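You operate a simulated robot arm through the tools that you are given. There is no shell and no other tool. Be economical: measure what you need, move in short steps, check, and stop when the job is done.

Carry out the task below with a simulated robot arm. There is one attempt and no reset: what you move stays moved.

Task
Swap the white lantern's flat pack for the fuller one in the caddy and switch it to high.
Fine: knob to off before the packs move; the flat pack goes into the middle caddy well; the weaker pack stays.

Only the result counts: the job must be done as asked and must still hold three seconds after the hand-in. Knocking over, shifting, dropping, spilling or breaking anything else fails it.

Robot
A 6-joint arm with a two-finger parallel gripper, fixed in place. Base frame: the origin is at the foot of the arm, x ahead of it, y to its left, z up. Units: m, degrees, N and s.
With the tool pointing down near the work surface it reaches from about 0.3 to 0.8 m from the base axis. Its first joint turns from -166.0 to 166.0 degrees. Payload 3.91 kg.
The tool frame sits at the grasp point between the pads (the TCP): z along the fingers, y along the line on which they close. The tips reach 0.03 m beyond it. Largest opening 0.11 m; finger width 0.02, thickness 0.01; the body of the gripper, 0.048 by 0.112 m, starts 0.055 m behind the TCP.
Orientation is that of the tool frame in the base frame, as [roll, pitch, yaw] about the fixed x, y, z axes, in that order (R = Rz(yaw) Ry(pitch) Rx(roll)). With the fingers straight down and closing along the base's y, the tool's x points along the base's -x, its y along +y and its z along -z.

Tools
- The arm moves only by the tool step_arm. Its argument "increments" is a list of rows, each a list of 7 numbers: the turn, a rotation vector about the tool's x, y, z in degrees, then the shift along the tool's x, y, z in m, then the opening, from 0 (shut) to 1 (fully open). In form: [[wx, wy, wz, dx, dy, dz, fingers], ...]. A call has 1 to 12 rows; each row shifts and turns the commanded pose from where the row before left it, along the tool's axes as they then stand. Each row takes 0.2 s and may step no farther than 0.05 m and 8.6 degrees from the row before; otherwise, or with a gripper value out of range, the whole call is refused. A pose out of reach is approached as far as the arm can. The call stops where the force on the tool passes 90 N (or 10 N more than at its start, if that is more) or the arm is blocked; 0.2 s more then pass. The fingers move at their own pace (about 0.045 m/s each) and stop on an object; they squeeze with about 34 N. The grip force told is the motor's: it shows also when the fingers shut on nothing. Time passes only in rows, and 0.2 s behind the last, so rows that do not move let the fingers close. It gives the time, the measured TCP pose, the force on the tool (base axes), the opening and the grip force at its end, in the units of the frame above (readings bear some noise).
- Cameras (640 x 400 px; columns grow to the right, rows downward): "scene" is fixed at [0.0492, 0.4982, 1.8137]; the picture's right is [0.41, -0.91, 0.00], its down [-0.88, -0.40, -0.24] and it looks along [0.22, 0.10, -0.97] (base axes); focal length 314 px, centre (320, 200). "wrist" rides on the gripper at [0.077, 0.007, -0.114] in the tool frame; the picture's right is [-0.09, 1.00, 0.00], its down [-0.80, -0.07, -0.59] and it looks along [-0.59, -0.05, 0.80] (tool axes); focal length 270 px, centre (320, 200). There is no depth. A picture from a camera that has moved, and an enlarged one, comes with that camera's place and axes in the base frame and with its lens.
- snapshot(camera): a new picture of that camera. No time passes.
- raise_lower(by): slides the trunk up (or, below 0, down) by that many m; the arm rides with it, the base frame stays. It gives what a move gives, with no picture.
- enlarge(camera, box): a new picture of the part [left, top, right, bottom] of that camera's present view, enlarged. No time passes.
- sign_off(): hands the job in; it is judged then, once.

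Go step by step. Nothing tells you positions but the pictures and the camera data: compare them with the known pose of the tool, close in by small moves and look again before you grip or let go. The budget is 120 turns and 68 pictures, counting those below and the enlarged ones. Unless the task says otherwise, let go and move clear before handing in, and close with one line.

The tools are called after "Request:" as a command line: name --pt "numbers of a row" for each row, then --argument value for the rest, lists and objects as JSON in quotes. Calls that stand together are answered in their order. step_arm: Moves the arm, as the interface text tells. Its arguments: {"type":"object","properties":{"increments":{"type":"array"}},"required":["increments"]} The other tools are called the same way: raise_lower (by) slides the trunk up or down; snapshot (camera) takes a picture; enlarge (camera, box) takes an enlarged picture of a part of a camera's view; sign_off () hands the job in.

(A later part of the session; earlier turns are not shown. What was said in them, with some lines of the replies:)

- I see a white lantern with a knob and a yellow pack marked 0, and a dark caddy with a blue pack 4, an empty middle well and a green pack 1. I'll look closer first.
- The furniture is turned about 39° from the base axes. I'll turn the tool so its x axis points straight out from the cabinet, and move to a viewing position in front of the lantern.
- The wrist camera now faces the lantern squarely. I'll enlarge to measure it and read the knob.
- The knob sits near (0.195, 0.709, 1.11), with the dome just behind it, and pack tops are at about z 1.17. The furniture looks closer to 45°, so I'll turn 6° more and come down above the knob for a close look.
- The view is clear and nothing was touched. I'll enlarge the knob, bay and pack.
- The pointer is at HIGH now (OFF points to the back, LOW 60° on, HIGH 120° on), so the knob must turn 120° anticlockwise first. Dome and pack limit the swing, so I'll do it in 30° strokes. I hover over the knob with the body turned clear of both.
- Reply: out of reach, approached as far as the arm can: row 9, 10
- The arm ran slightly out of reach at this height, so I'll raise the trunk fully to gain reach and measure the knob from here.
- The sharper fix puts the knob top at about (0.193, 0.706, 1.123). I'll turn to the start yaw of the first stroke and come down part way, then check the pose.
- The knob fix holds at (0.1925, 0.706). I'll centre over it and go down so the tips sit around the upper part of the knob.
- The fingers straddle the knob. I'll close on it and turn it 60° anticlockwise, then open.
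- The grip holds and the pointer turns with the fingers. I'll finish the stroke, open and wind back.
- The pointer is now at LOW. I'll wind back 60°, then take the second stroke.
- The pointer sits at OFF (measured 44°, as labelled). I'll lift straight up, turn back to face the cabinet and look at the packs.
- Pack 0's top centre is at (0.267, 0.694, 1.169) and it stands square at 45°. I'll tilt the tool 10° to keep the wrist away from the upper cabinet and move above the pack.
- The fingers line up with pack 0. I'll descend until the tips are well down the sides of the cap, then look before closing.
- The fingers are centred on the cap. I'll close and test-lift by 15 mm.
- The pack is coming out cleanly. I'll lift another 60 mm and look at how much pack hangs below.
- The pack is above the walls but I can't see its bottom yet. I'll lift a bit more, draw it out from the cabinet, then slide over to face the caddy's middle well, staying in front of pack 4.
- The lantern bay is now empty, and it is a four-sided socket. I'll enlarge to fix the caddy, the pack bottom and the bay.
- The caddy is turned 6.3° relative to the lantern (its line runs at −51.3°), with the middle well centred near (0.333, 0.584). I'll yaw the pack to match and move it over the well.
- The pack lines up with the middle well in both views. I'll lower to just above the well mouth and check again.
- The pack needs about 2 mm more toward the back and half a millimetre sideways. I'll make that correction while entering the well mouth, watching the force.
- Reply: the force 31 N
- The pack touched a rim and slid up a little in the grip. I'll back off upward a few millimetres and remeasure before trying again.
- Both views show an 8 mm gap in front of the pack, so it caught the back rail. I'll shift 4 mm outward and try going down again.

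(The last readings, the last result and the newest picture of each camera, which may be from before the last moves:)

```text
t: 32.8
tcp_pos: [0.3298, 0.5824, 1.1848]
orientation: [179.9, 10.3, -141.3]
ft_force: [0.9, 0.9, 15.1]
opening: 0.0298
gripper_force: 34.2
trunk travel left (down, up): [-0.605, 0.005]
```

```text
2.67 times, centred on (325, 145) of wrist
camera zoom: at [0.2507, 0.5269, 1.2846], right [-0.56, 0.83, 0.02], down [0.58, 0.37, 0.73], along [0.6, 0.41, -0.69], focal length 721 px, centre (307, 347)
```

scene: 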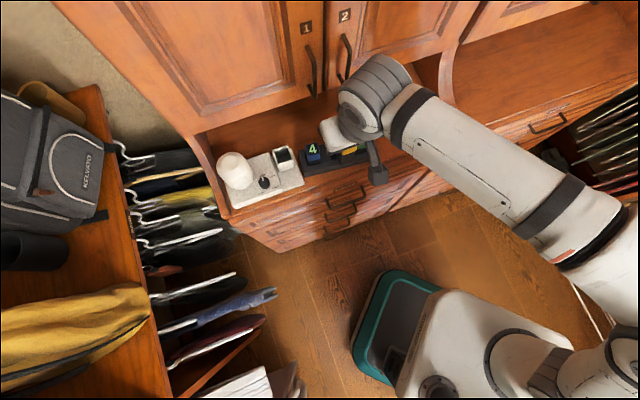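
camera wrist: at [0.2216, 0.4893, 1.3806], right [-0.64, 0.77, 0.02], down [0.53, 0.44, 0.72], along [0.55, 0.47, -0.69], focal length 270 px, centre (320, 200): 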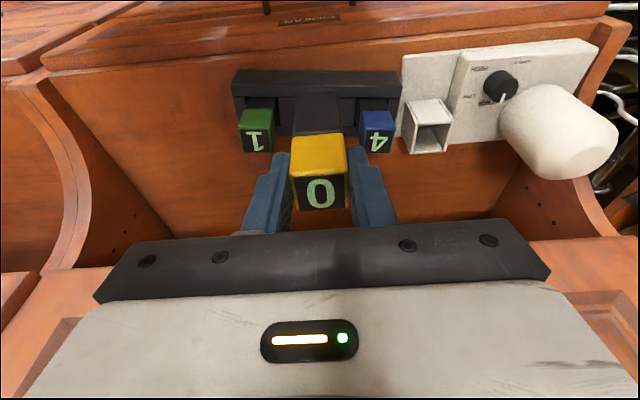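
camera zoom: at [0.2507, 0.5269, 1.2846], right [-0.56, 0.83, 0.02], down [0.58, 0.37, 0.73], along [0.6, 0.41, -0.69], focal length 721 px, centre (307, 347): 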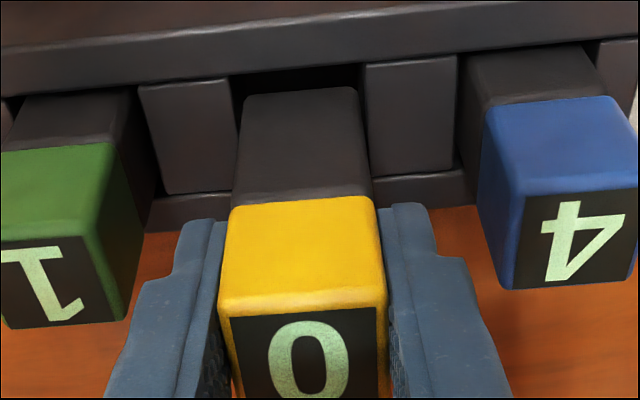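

Still resting on the rim, with a 4 mm gap left in front while the neighbours sit nearly flush with the front rail. I'll lift slightly, shift another 2.5 mm outward and lower again.

Request:
step_arm --pt "0 0 0 -0.0009 0 -0.0069 0" --pt "0 0 0 0.0025 0 -0.0004 0" --pt "0 0 0 0 0 0 0" --pt "0 0 0 0.0009 0 0.0049 0" --pt "0 0 0 0.0009 0 0.0049 0" --pt "0 0 0 0 0 0 0"

Request:
enlarge --camera "wrist" --box '[250, 70, 400, 220]'

Request:
enlarge --camera "scene" --box '[310, 125, 370, 165]'

```text
t: 34.1
tcp_pos: [0.3269, 0.5819, 1.1797]
orientation: [-179.9, 10.0, -141.3]
ft_force: [0.0, -0.5, -1.1]
opening: 0.0295
gripper_force: 33.6
trunk travel left (down, up): [-0.605, 0.005]
```

```text
2.67 times, centred on (325, 145) of wrist
camera zoom: at [0.2487, 0.5258, 1.2792], right [-0.56, 0.83, 0.01], down [0.58, 0.37, 0.72], along [0.6, 0.41, -0.69], focal length 721 px, centre (307, 347)
```

zoom: 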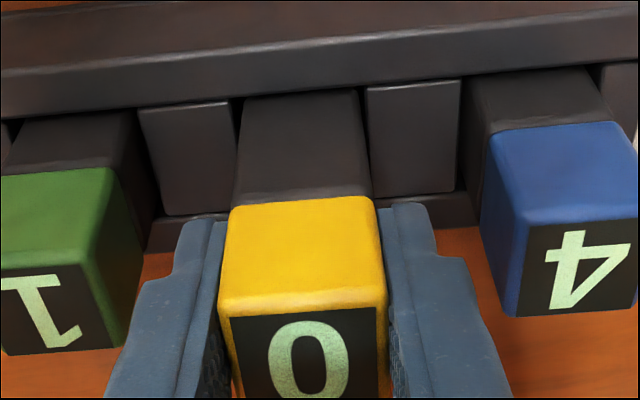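

```text
10.00 times, centred on (340, 145) of scene
camera zoom: at [0.0492, 0.4982, 1.8137], right [0.41, -0.91, 0.0], down [-0.88, -0.4, -0.24], along [0.22, 0.1, -0.97], focal length 3141 px, centre (120, 750)
```

zoom: 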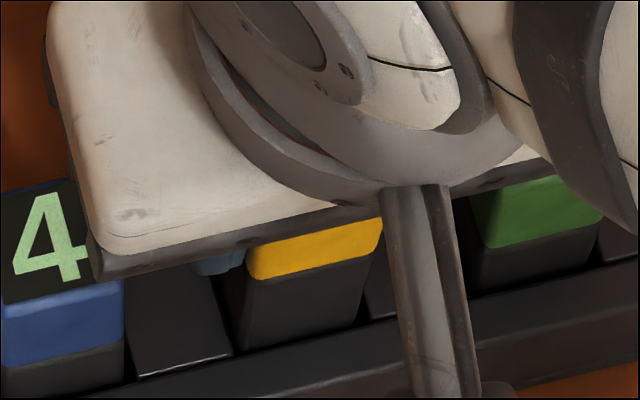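

It's free and inside the well now. I'll lower it in small steps toward the floor.

Request:
step_arm --pt "0 0 0 0.0009 0 0.0049 0" --pt "0 0 0 0.0009 0 0.0049 0" --pt "0 0 0 0.0009 0 0.0049 0" --pt "0 0 0 0.0009 0 0.0049 0" --pt "0 0 0 0 0 0 0"

Request:
enlarge --camera "wrist" --box '[220, 60, 420, 220]'

```text
t: 35.4
tcp_pos: [0.3279, 0.5802, 1.1594]
orientation: [180.0, 10.0, -141.3]
ft_force: [1.1, 0.7, 0.6]
opening: 0.0295
gripper_force: 33.9
trunk travel left (down, up): [-0.605, 0.005]
```

```text
2.50 times, centred on (320, 140) of wrist
camera zoom: at [0.2488, 0.5257, 1.259], right [-0.56, 0.83, 0.02], down [0.58, 0.37, 0.72], along [0.6, 0.41, -0.69], focal length 676 px, centre (320, 350)
```

zoom: 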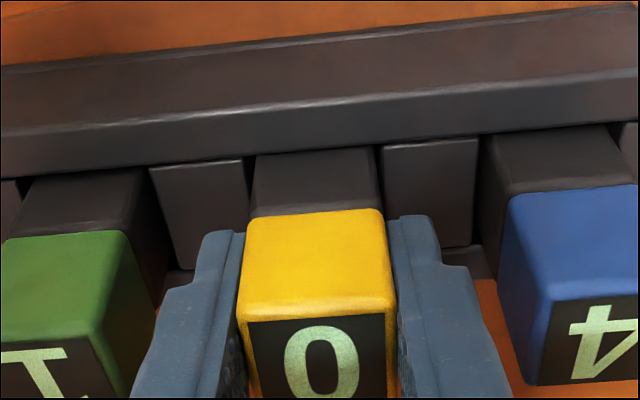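

The pack's exposed height nearly matches its neighbours. I'll go down in small steps until it seats.

Request:
step_arm --pt "0 0 0 0.0005 0 0.003 0" --pt "0 0 0 0.0005 0 0.003 0" --pt "0 0 0 0 0 0 0"

```text
t: 36.1
tcp_pos: [0.3286, 0.5788, 1.1547]
orientation: [179.9, 9.9, -141.3]
ft_force: [1.9, 2.1, 1.1]
opening: 0.0295
gripper_force: 33.6
trunk travel left (down, up): [-0.605, 0.005]
```

Request:
step_arm --pt "0 0 0 0.0004 0 0.002 0" --pt "0 0 0 0.0003 0 0.002 0" --pt "0 0 0 0 0 0 0"

Request:
enlarge --camera "wrist" --box '[190, 60, 450, 240]'

```text
t: 37.0
tcp_pos: [0.3282, 0.5803, 1.155]
orientation: [179.9, 10.4, -141.3]
ft_force: [5.2, 5.7, 31.6]
opening: 0.0297
gripper_force: 33.4
trunk travel left (down, up): [-0.605, 0.005]
```

```text
2.22 times, centred on (320, 150) of wrist
camera zoom: at [0.2488, 0.5245, 1.2523], right [-0.56, 0.83, 0.02], down [0.58, 0.37, 0.73], along [0.6, 0.42, -0.68], focal length 601 px, centre (320, 311)
```

zoom: 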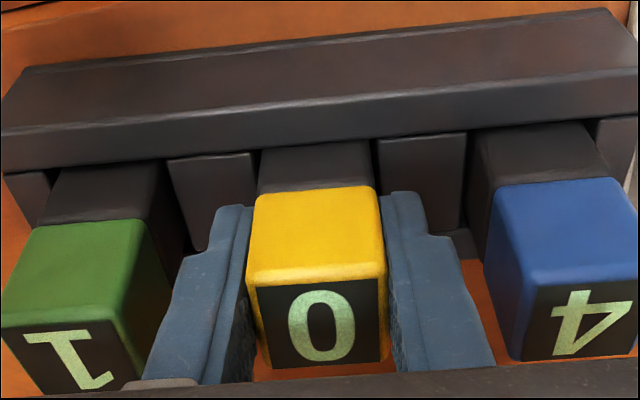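

It has seated on the floor with its cap level with the neighbours. I'll ease off, open slightly and lift clear.

Request:
step_arm --pt "0 0 0 -0.0006 0 -0.003 0" --pt "0 0 0 0 0 0 0.4" --pt "0 0 0 0 0 0 0.4" --pt "0 0 0 0 0 0 0.4" --pt "0 0 0 -0.0035 0 -0.0197 0.4" --pt "0 0 0 -0.0035 0 -0.0197 0.4" --pt "0 0 0 -0.0061 0 -0.0345 0.4" --pt "0 0 0 0.03 0 0 0.4" --pt "0 0 0 0 0 0 0.4"

Request:
snapshot --camera "wrist"

Request:
enlarge --camera "scene" --box '[240, 110, 400, 210]'

```text
t: 39.0
tcp_pos: [0.3045, 0.5609, 1.2208]
orientation: [179.9, 10.0, -141.2]
ft_force: [0.1, -0.5, 0.8]
opening: 0.0439
gripper_force: 0.0
trunk travel left (down, up): [-0.605, 0.005]
```

```text
21 pictures are left
camera wrist: at [0.2262, 0.507, 1.3206], right [-0.56, 0.83, 0.01], down [0.58, 0.37, 0.72], along [0.6, 0.41, -0.69], focal length 270 px, centre (320, 200)
```

wrist: 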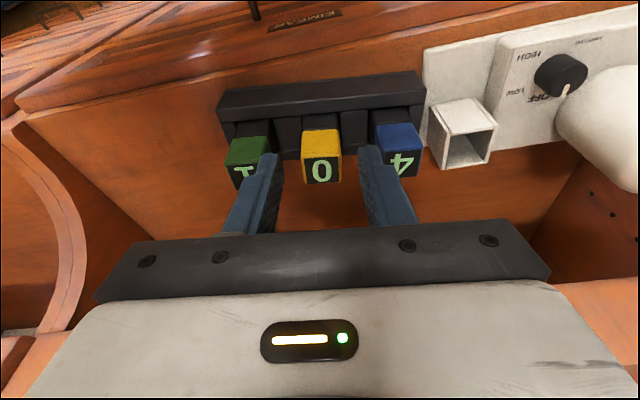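

```text
4.00 times, centred on (320, 160) of scene
camera zoom: at [0.0492, 0.4982, 1.8137], right [0.41, -0.91, 0.0], down [-0.88, -0.4, -0.24], along [0.22, 0.1, -0.97], focal length 1257 px, centre (320, 360)
```

zoom: 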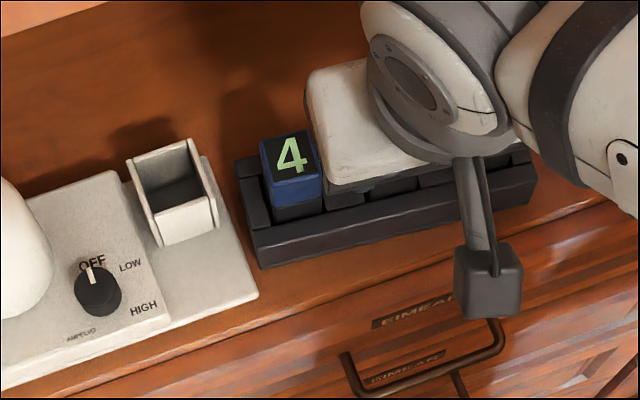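

Pack 0 sits in the middle well beside the undisturbed pack 1. Next I'll line up over pack 4.

Request:
step_arm --pt "0 0 0 0 0.029 0 0.4" --pt "0 0 0 0 0.0287 0 0.4" --pt "0 0 0 -0.0332 0 0.0059 0.4" --pt "0 0 0 0.0026 0 0.0148 0.4" --pt "0 0 0 0 0 0 0.4"

Request:
snapshot --camera "wrist"

```text
t: 40.1
tcp_pos: [0.296, 0.6282, 1.2066]
orientation: [179.9, 10.0, -141.3]
ft_force: [0.2, 0.8, 0.2]
opening: 0.0441
gripper_force: 0.1
trunk travel left (down, up): [-0.605, 0.005]
```

```text
19 pictures are left
camera wrist: at [0.2171, 0.5733, 1.3065], right [-0.56, 0.83, 0.02], down [0.58, 0.37, 0.72], along [0.6, 0.41, -0.69], focal length 270 px, centre (320, 200)
```

wrist: 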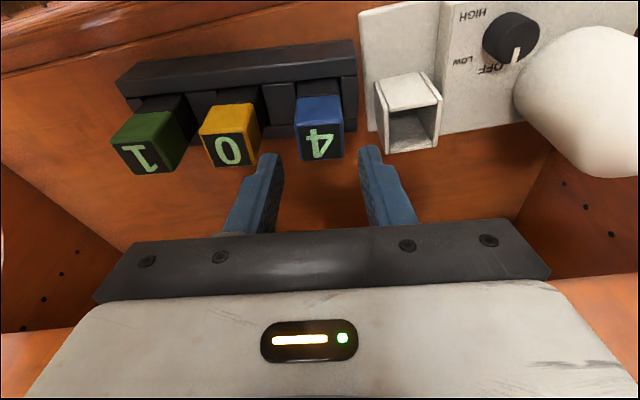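

Pack 4 is aligned between the fingers just as pack 0 was. I'll descend, grip, and test-lift.

Request:
step_arm --pt "0 0 0 0.0038 0 0.0216 0.4" --pt "0 0 0 0.0038 0 0.0216 0.4" --pt "0 0 0 0 0 0 0.4" --pt "0 0 0 0 0 0 0" --pt "0 0 0 0 0 0 0" --pt "0 0 0 0 0 0 0" --pt "0 0 0 -0.0013 0 -0.0074 0" --pt "0 0 0 -0.0013 0 -0.0074 0" --pt "0 0 0 0 0 0 0"

Request:
snapshot --camera "wrist"

```text
t: 42.1
tcp_pos: [0.2955, 0.6286, 1.1783]
orientation: [180.0, 10.1, -141.4]
ft_force: [0.0, 0.4, -1.2]
opening: 0.0296
gripper_force: 33.7
trunk travel left (down, up): [-0.605, 0.005]
```

```text
18 pictures are left
camera wrist: at [0.2164, 0.5733, 1.2782], right [-0.56, 0.83, 0.01], down [0.58, 0.37, 0.72], along [0.6, 0.41, -0.69], focal length 270 px, centre (320, 200)
```

wrist: 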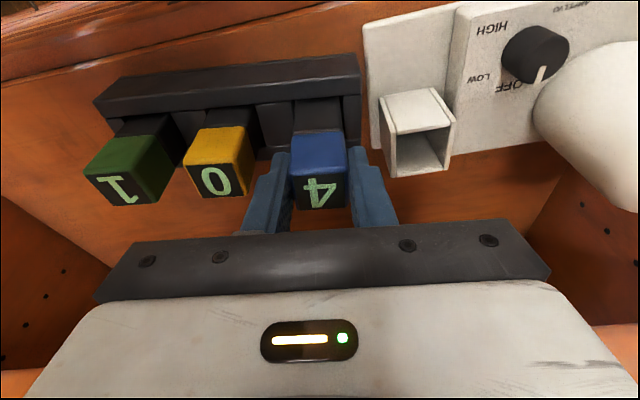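

Pack 4 is in the grip, seated almost exactly as pack 0 was. I'll lift it clear, turn 6.3° to match the lantern and move to the same place where I picked pack 0.

Request:
step_arm --pt "0 0 0 -0.0035 0 -0.0197 0" --pt "0 0 0 -0.0035 0 -0.0197 0" --pt "0 0 0 -0.0035 0 -0.0197 0" --pt "0 0 0 -0.0038 0 -0.0217 0" --pt "-1.1 0 -6.2 0 0 0 0" --pt "0 0 0 0 0 0 0"

Request:
step_arm --pt "0 0 0 -0.0128 0.0332 0.0022 0" --pt "0 0 0 -0.0129 0.0332 0.0023 0" --pt "0 0 0 0 0 0 0" --pt "0 0 0 0 0 0 0"

Request:
enlarge --camera "wrist" --box '[220, 20, 420, 220]'

```text
t: 43.5
tcp_pos: [0.2961, 0.628, 1.2596]
orientation: [180.0, 10.1, -135.0]
ft_force: [-1.7, 0.4, -1.5]
opening: 0.0296
gripper_force: 34.0
trunk travel left (down, up): [-0.605, 0.005]
```

```text
t: 44.5
tcp_pos: [0.2667, 0.6935, 1.2588]
orientation: [-180.0, 9.9, -135.0]
ft_force: [-0.6, 0.2, -1.2]
opening: 0.0293
gripper_force: 34.2
trunk travel left (down, up): [-0.605, 0.005]
```

```text
2.00 times, centred on (320, 120) of wrist
camera zoom: at [0.1946, 0.6312, 1.359], right [-0.64, 0.77, 0.01], down [0.53, 0.44, 0.72], along [0.55, 0.47, -0.69], focal length 541 px, centre (320, 360)
```

zoom: 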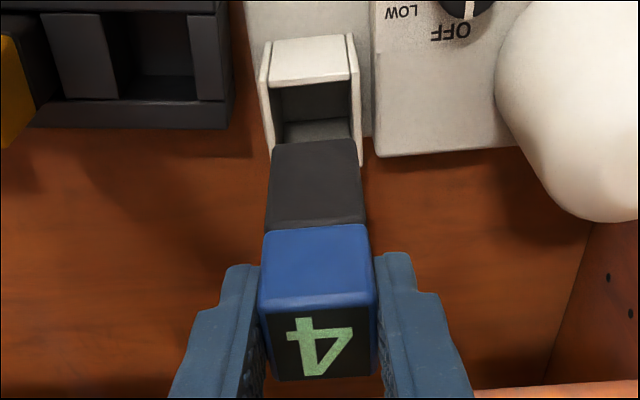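

It looks aligned over the socket. I'll lower to just above the socket rim and check.

Request:
step_arm --pt "0 0 0 0.003 0 0.0172 0" --pt "0 0 0 0.003 0 0.0172 0" --pt "0 0 0 0 0 0 0"

Request:
enlarge --camera "wrist" --box '[250, 60, 390, 220]'

Request:
enlarge --camera "scene" --box '[250, 125, 310, 165]'

```text
t: 45.4
tcp_pos: [0.2655, 0.6932, 1.225]
orientation: [180.0, 9.9, -135.0]
ft_force: [0.9, 0.7, -1.2]
opening: 0.0297
gripper_force: 34.3
trunk travel left (down, up): [-0.605, 0.005]
```

```text
2.50 times, centred on (320, 140) of wrist
camera zoom: at [0.1945, 0.6307, 1.3248], right [-0.64, 0.77, 0.02], down [0.53, 0.43, 0.72], along [0.55, 0.47, -0.69], focal length 676 px, centre (320, 350)
```

zoom: 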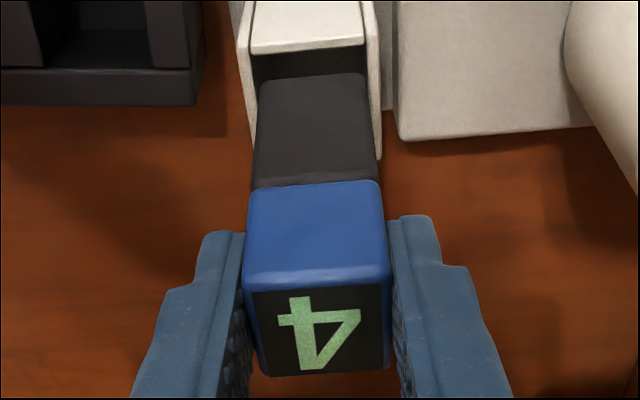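

```text
10.00 times, centred on (280, 145) of scene
camera zoom: at [0.0492, 0.4982, 1.8137], right [0.41, -0.91, 0.0], down [-0.88, -0.4, -0.24], along [0.22, 0.1, -0.97], focal length 3141 px, centre (720, 750)
```

zoom: 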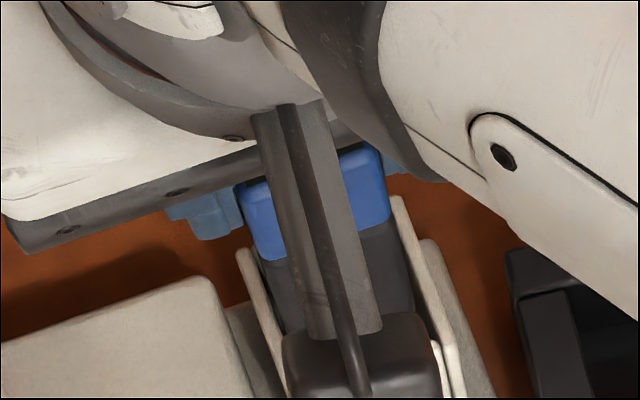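

Alignment is within about a millimetre. I'll nudge half a millimetre left and enter the socket, watching the force.

Request:
step_arm --pt "0 0 0 0.0009 -0.0006 0.0049 0" --pt "0 0 0 0.0009 0 0.0049 0" --pt "0 0 0 0.0009 0 0.0049 0" --pt "0 0 0 0.0009 0 0.0049 0" --pt "0 0 0 0 0 0 0"

```text
t: 46.5
tcp_pos: [0.268, 0.6927, 1.2043]
orientation: [-179.9, 10.0, -135.0]
ft_force: [-0.8, 1.1, -1.0]
opening: 0.0295
gripper_force: 33.8
trunk travel left (down, up): [-0.605, 0.005]
```

Request:
step_arm --pt "0 0 0 0.0009 0 0.0049 0" --pt "0 0 0 0.0009 0 0.0049 0" --pt "0 0 0 0.0009 0 0.0049 0" --pt "0 0 0 0 0 0 0"

Request:
enlarge --camera "wrist" --box '[250, 60, 390, 220]'

```text
t: 47.5
tcp_pos: [0.2671, 0.693, 1.1898]
orientation: [179.9, 9.9, -135.0]
ft_force: [0.5, 0.9, -1.2]
opening: 0.0294
gripper_force: 34.2
trunk travel left (down, up): [-0.605, 0.005]
```

```text
2.50 times, centred on (320, 140) of wrist
camera zoom: at [0.1944, 0.6302, 1.2901], right [-0.64, 0.77, 0.02], down [0.53, 0.43, 0.72], along [0.55, 0.47, -0.69], focal length 676 px, centre (320, 350)
```

zoom: 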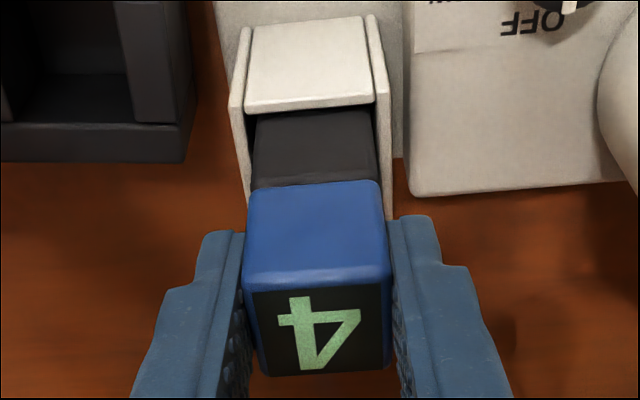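

It's inside the socket with no contact force. I'll keep lowering toward the seat height of about 1.167.

Request:
step_arm --pt "0 0 0 0.0009 0 0.0049 0" --pt "0 0 0 0.0009 0 0.0049 0" --pt "0 0 0 0.0009 0 0.0049 0" --pt "0 0 0 0.0007 0 0.0039 0" --pt "0 0 0 0 0 0 0"

```text
t: 48.8
tcp_pos: [0.2663, 0.6932, 1.1716]
orientation: [-180.0, 10.0, -135.0]
ft_force: [0.8, -0.4, -1.6]
opening: 0.0295
gripper_force: 34.2
trunk travel left (down, up): [-0.605, 0.005]
```

Request:
step_arm --pt "0 0 0 0.0004 0 0.0025 0" --pt "0 0 0 0.0004 0 0.002 0" --pt "0 0 0 0.0003 0 0.0015 0" --pt "0 0 0 0 0 0 0"

```text
t: 49.8
tcp_pos: [0.2675, 0.6931, 1.1651]
orientation: [-180.0, 10.0, -135.0]
ft_force: [0.5, 0.2, -0.6]
opening: 0.0295
gripper_force: 34.1
trunk travel left (down, up): [-0.605, 0.005]
```

Request:
step_arm --pt "0 0 0 0.0003 0 0.0015 0" --pt "0 0 0 0.0003 0 0.0015 0" --pt "0 0 0 0 0 0 0"

Request:
enlarge --camera "wrist" --box '[250, 60, 390, 220]'

```text
t: 50.5
tcp_pos: [0.2664, 0.6929, 1.1655]
orientation: [179.9, 10.2, -135.1]
ft_force: [0.3, 2.7, 15.6]
opening: 0.0296
gripper_force: 33.9
trunk travel left (down, up): [-0.605, 0.005]
```

```text
2.50 times, centred on (320, 140) of wrist
camera zoom: at [0.194, 0.6289, 1.2648], right [-0.64, 0.77, 0.02], down [0.53, 0.43, 0.73], along [0.55, 0.48, -0.69], focal length 676 px, centre (320, 350)
```

zoom: 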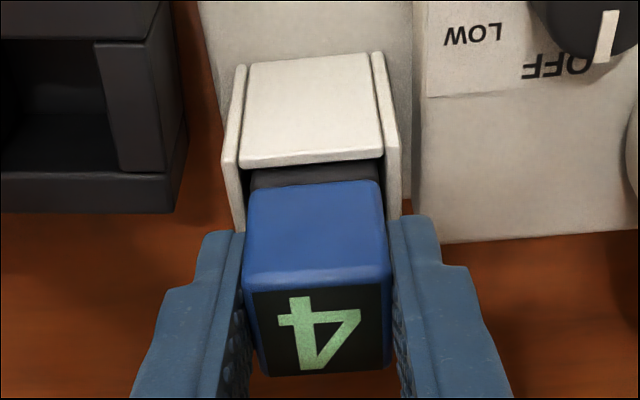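

The pack is fully seated, matching how pack 0 sat. I'll release, lift clear and back off.

Request:
step_arm --pt "0 0 0 -0.0003 0 -0.0015 0" --pt "0 0 0 0 0 0 0.45" --pt "0 0 0 0 0 0 0.45" --pt "0 0 0 0 0 0 0.45" --pt "0 0 0 -0.0035 0 -0.0197 0.45" --pt "0 0 0 -0.0035 0 -0.0197 0.45" --pt "0 0 0 -0.0044 0 -0.0246 0.45" --pt "0 0 0 -0.0017 0 -0.0098 0.45" --pt "0 0 0 0.0394 0 -0.007 0.45" --pt "0 5 0 0 0 0 0.45" --pt "0 5 0 0 0 0 0.45" --pt "0 0 0 0 0 0 0.45"

Request:
snapshot --camera "wrist"

```text
t: 53.1
tcp_pos: [0.2394, 0.6635, 1.2387]
orientation: [-179.9, -0.1, -135.0]
ft_force: [0.1, 0.7, -0.1]
opening: 0.0495
gripper_force: 0.1
trunk travel left (down, up): [-0.605, 0.005]
```

```text
12 pictures are left
camera wrist: at [0.1797, 0.6146, 1.3538], right [-0.64, 0.77, 0.0], down [0.62, 0.52, 0.59], along [0.46, 0.38, -0.8], focal length 270 px, centre (320, 200)
```

wrist: 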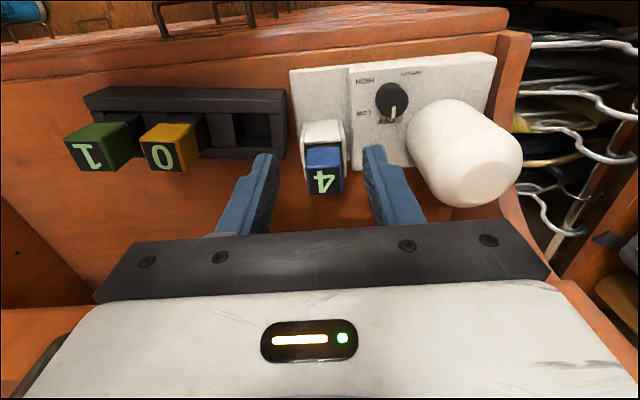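

Pack 4 is seated and nothing else moved. I'll return above the knob at yaw −52°, ready for the clockwise strokes.

Request:
step_arm --pt "0 0 -8.3 0 0 -0.022 0.45" --pt "0 0 -8.3 0 0 0 0.45" --pt "0 0 -8.3 0 0 0 0.45" --pt "0 0 -8.3 0 0 0 0.45" --pt "0 0 -8.3 0 0 0 0.45" --pt "0 0 -8.3 0 0 0 0.45" --pt "0 0 -8.3 0 0 0 0.45" --pt "0 0 -8.3 0 0 0 0.45" --pt "0 0 -8.3 0 0 0 0.45" --pt "0 0 -8.3 0 0 0 0.45" --pt "0 0 0 -0.031 0.0053 0 0.45" --pt "0 0 0 -0.0309 0.0052 0 0.45"

Request:
step_arm --pt "0 0 0 0 0 0.02 0.45" --pt "0 0 0 0 0 0 0.45"

Request:
enlarge --camera "wrist" --box '[220, 60, 420, 220]'

```text
t: 55.8
tcp_pos: [0.1911, 0.708, 1.2588]
orientation: [179.9, -0.1, -52.0]
ft_force: [0.3, 0.4, 0.1]
opening: 0.0494
gripper_force: 0.1
trunk travel left (down, up): [-0.605, 0.005]
```

```text
t: 56.4
tcp_pos: [0.192, 0.7057, 1.2413]
orientation: [-179.9, 0.0, -52.0]
ft_force: [-0.6, -0.7, 0.0]
opening: 0.0493
gripper_force: 0.1
trunk travel left (down, up): [-0.605, 0.005]
```

```text
2.50 times, centred on (320, 140) of wrist
camera zoom: at [0.2342, 0.6413, 1.3558], right [-0.84, -0.54, 0.0], down [-0.44, 0.67, 0.59], along [-0.32, 0.5, -0.8], focal length 676 px, centre (320, 350)
```

zoom: 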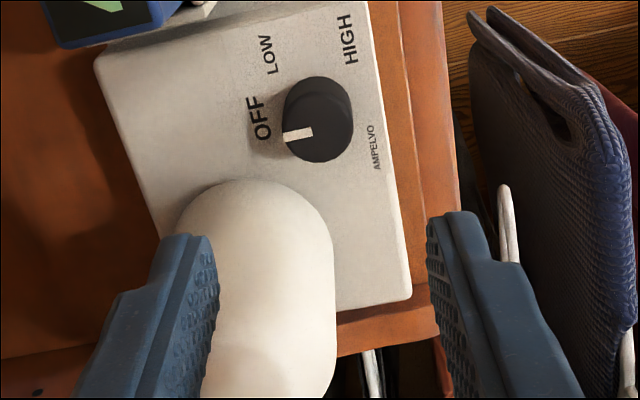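

The fingers straddle the knob line as before. I'll descend to z 1.143 and grip.

Request:
step_arm --pt "0 0 0 0 0.0003 0.033 0.45" --pt "0 0 0 0 0 0.033 0.45" --pt "0 0 0 0 0 0.032 0.45" --pt "0 0 0 0 0 0 0.45" --pt "0 0 0 0 0 0 0" --pt "0 0 0 0 0 0 0" --pt "0 0 0 0 0 0 0"

Request:
step_arm --pt "0 0 7.5 0 0 0 0" --pt "0 0 7.5 0 0 0 0" --pt "0 0 7.5 0 0 0 0" --pt "0 0 7.5 0 0 0 0" --pt "0 0 7.5 0 0 0 0" --pt "0 0 7.5 0 0 0 0" --pt "0 0 7.5 0 0 0 0" --pt "0 0 7.5 0 0 0 0" --pt "0 0 0 0 0 0 0" --pt "0 0 0 0 0 0 0.42" --pt "0 0 0 0 0 0 0.42"

Request:
enlarge --camera "wrist" --box '[240, 80, 400, 230]'

```text
t: 58.0
tcp_pos: [0.1927, 0.7069, 1.1433]
orientation: [179.9, 0.0, -52.0]
ft_force: [-0.1, 0.2, -0.6]
opening: 0.0237
gripper_force: 34.3
trunk travel left (down, up): [-0.605, 0.005]
```

```text
t: 60.4
tcp_pos: [0.1929, 0.7061, 1.1435]
orientation: [-179.9, -0.1, -112.0]
ft_force: [0.5, -0.5, -0.5]
opening: 0.0461
gripper_force: 0.1
trunk travel left (down, up): [-0.605, 0.005]
```

```text
2.67 times, centred on (320, 155) of wrist
camera zoom: at [0.1568, 0.6377, 1.2583], right [-0.89, 0.46, 0.0], down [0.37, 0.72, 0.59], along [0.27, 0.53, -0.8], focal length 721 px, centre (320, 320)
```

zoom: 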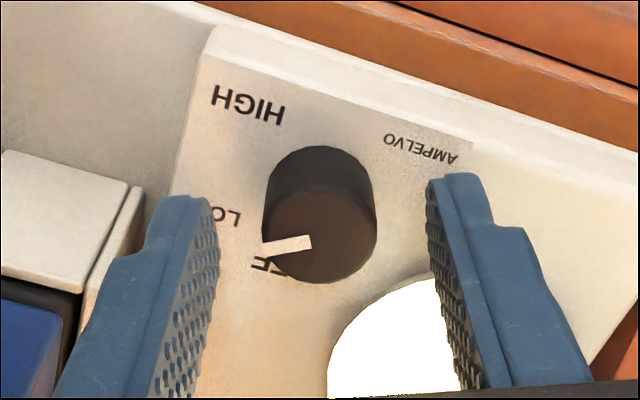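

The lamp is lit at LOW. I'll wind back and make the second clockwise stroke to HIGH.

Request:
step_arm --pt "0 0 -7.5 0 0 0 0.45" --pt "0 0 -7.5 0 0 0 0.45" --pt "0 0 -7.5 0 0 0 0.45" --pt "0 0 -7.5 0 0 0 0.45" --pt "0 0 -7.5 0 0 0 0.45" --pt "0 0 -7.5 0 0 0 0.45" --pt "0 0 -7.5 0 0 0 0.45" --pt "0 0 -7.5 0 0 0 0.45" --pt "0 0 0 0 0 0 0" --pt "0 0 0 0 0 0 0" --pt "0 0 0 0 0 0 0"

Request:
step_arm --pt "0 0 7.5 0 0 0 0" --pt "0 0 7.5 0 0 0 0" --pt "0 0 7.5 0 0 0 0" --pt "0 0 7.5 0 0 0 0" --pt "0 0 7.5 0 0 0 0" --pt "0 0 7.5 0 0 0 0" --pt "0 0 7.5 0 0 0 0" --pt "0 0 7.5 0 0 0 0" --pt "0 0 0 0 0 0 0" --pt "0 0 0 0 0 0 0.42" --pt "0 0 0 0 0 0 0.42"

Request:
enlarge --camera "wrist" --box '[240, 80, 400, 230]'

```text
t: 62.8
tcp_pos: [0.1916, 0.7062, 1.1432]
orientation: [179.9, -0.1, -52.1]
ft_force: [-0.6, 0.2, 0.9]
opening: 0.0235
gripper_force: 33.8
trunk travel left (down, up): [-0.605, 0.005]
```

```text
t: 65.2
tcp_pos: [0.1922, 0.7059, 1.1436]
orientation: [180.0, 0.0, -112.0]
ft_force: [0.6, 0.4, -0.2]
opening: 0.0462
gripper_force: 0.0
trunk travel left (down, up): [-0.605, 0.005]
```

```text
2.67 times, centred on (320, 155) of wrist
camera zoom: at [0.1571, 0.6374, 1.2579], right [-0.89, 0.46, 0.0], down [0.37, 0.72, 0.59], along [0.27, 0.53, -0.8], focal length 721 px, centre (320, 320)
```

zoom: 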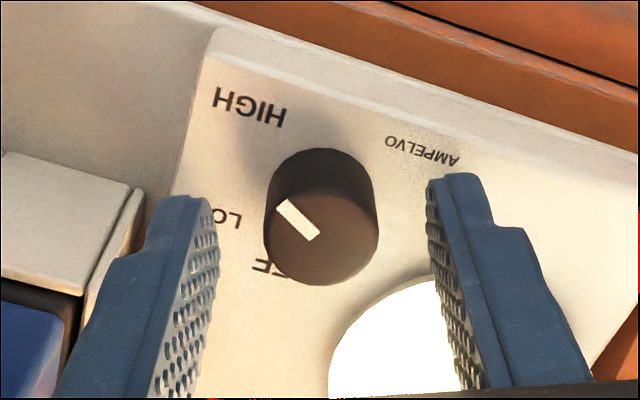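

The pointer is back at the HIGH angle it had at the start, and the light is brighter. I'll lift straight up, withdraw and check everything.

Request:
step_arm --pt "0 0 0 0 0 -0.03 0.45" --pt "0 0 0 0 0 -0.045 0.45" --pt "0 0 0 0 0 -0.04 0.45" --pt "0 0 0 0.045 0 0 0.45" --pt "0 0 0 0.045 0 0 0.45" --pt "0 0 0 0.045 0 0 0.45" --pt "0 0 0 0.045 0 0 0.45" --pt "0 0 0 0 0 0 0.45"

Request:
enlarge --camera "scene" --box '[200, 120, 400, 245]'

Request:
snapshot --camera "wrist"

```text
t: 67.0
tcp_pos: [0.1226, 0.54, 1.2582]
orientation: [-179.9, 0.0, -112.0]
ft_force: [0.1, -0.2, -0.1]
opening: 0.0497
gripper_force: 0.0
trunk travel left (down, up): [-0.605, 0.005]
```

```text
3.20 times, centred on (300, 182) of scene
camera zoom: at [0.0492, 0.4982, 1.8137], right [0.41, -0.91, 0.0], down [-0.88, -0.4, -0.24], along [0.22, 0.1, -0.97], focal length 1005 px, centre (384, 256)
```

zoom: 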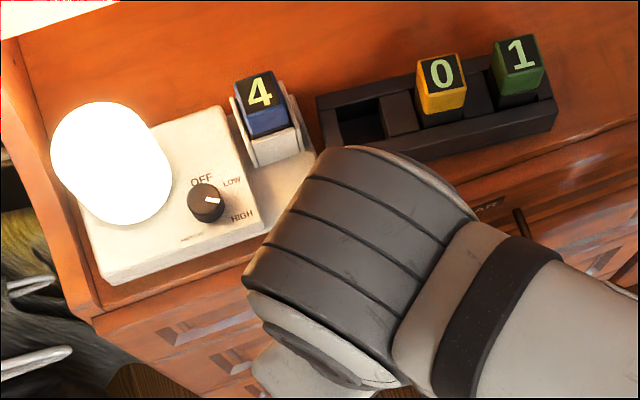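

```text
7 pictures are left
camera wrist: at [0.0882, 0.4712, 1.3733], right [-0.89, 0.45, 0.0], down [0.37, 0.72, 0.59], along [0.27, 0.53, -0.8], focal length 270 px, centre (320, 200)
```

wrist: 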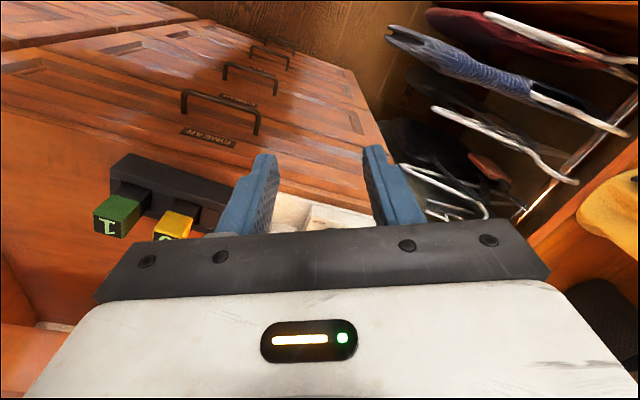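

Pack 4 is in the lantern, pack 0 is in the middle well and pack 1 hasn't moved. The knob is at HIGH, the dome is brightly lit and the arm is clear, so I'm handing in.

Request:
sign_off

```text
The job is handed in.
```

The lantern now holds the fuller pack (4) and is lit on high. The flat pack (0) is in the middle caddy well and the weaker pack (1) stayed in place; the knob was at off while the packs moved.
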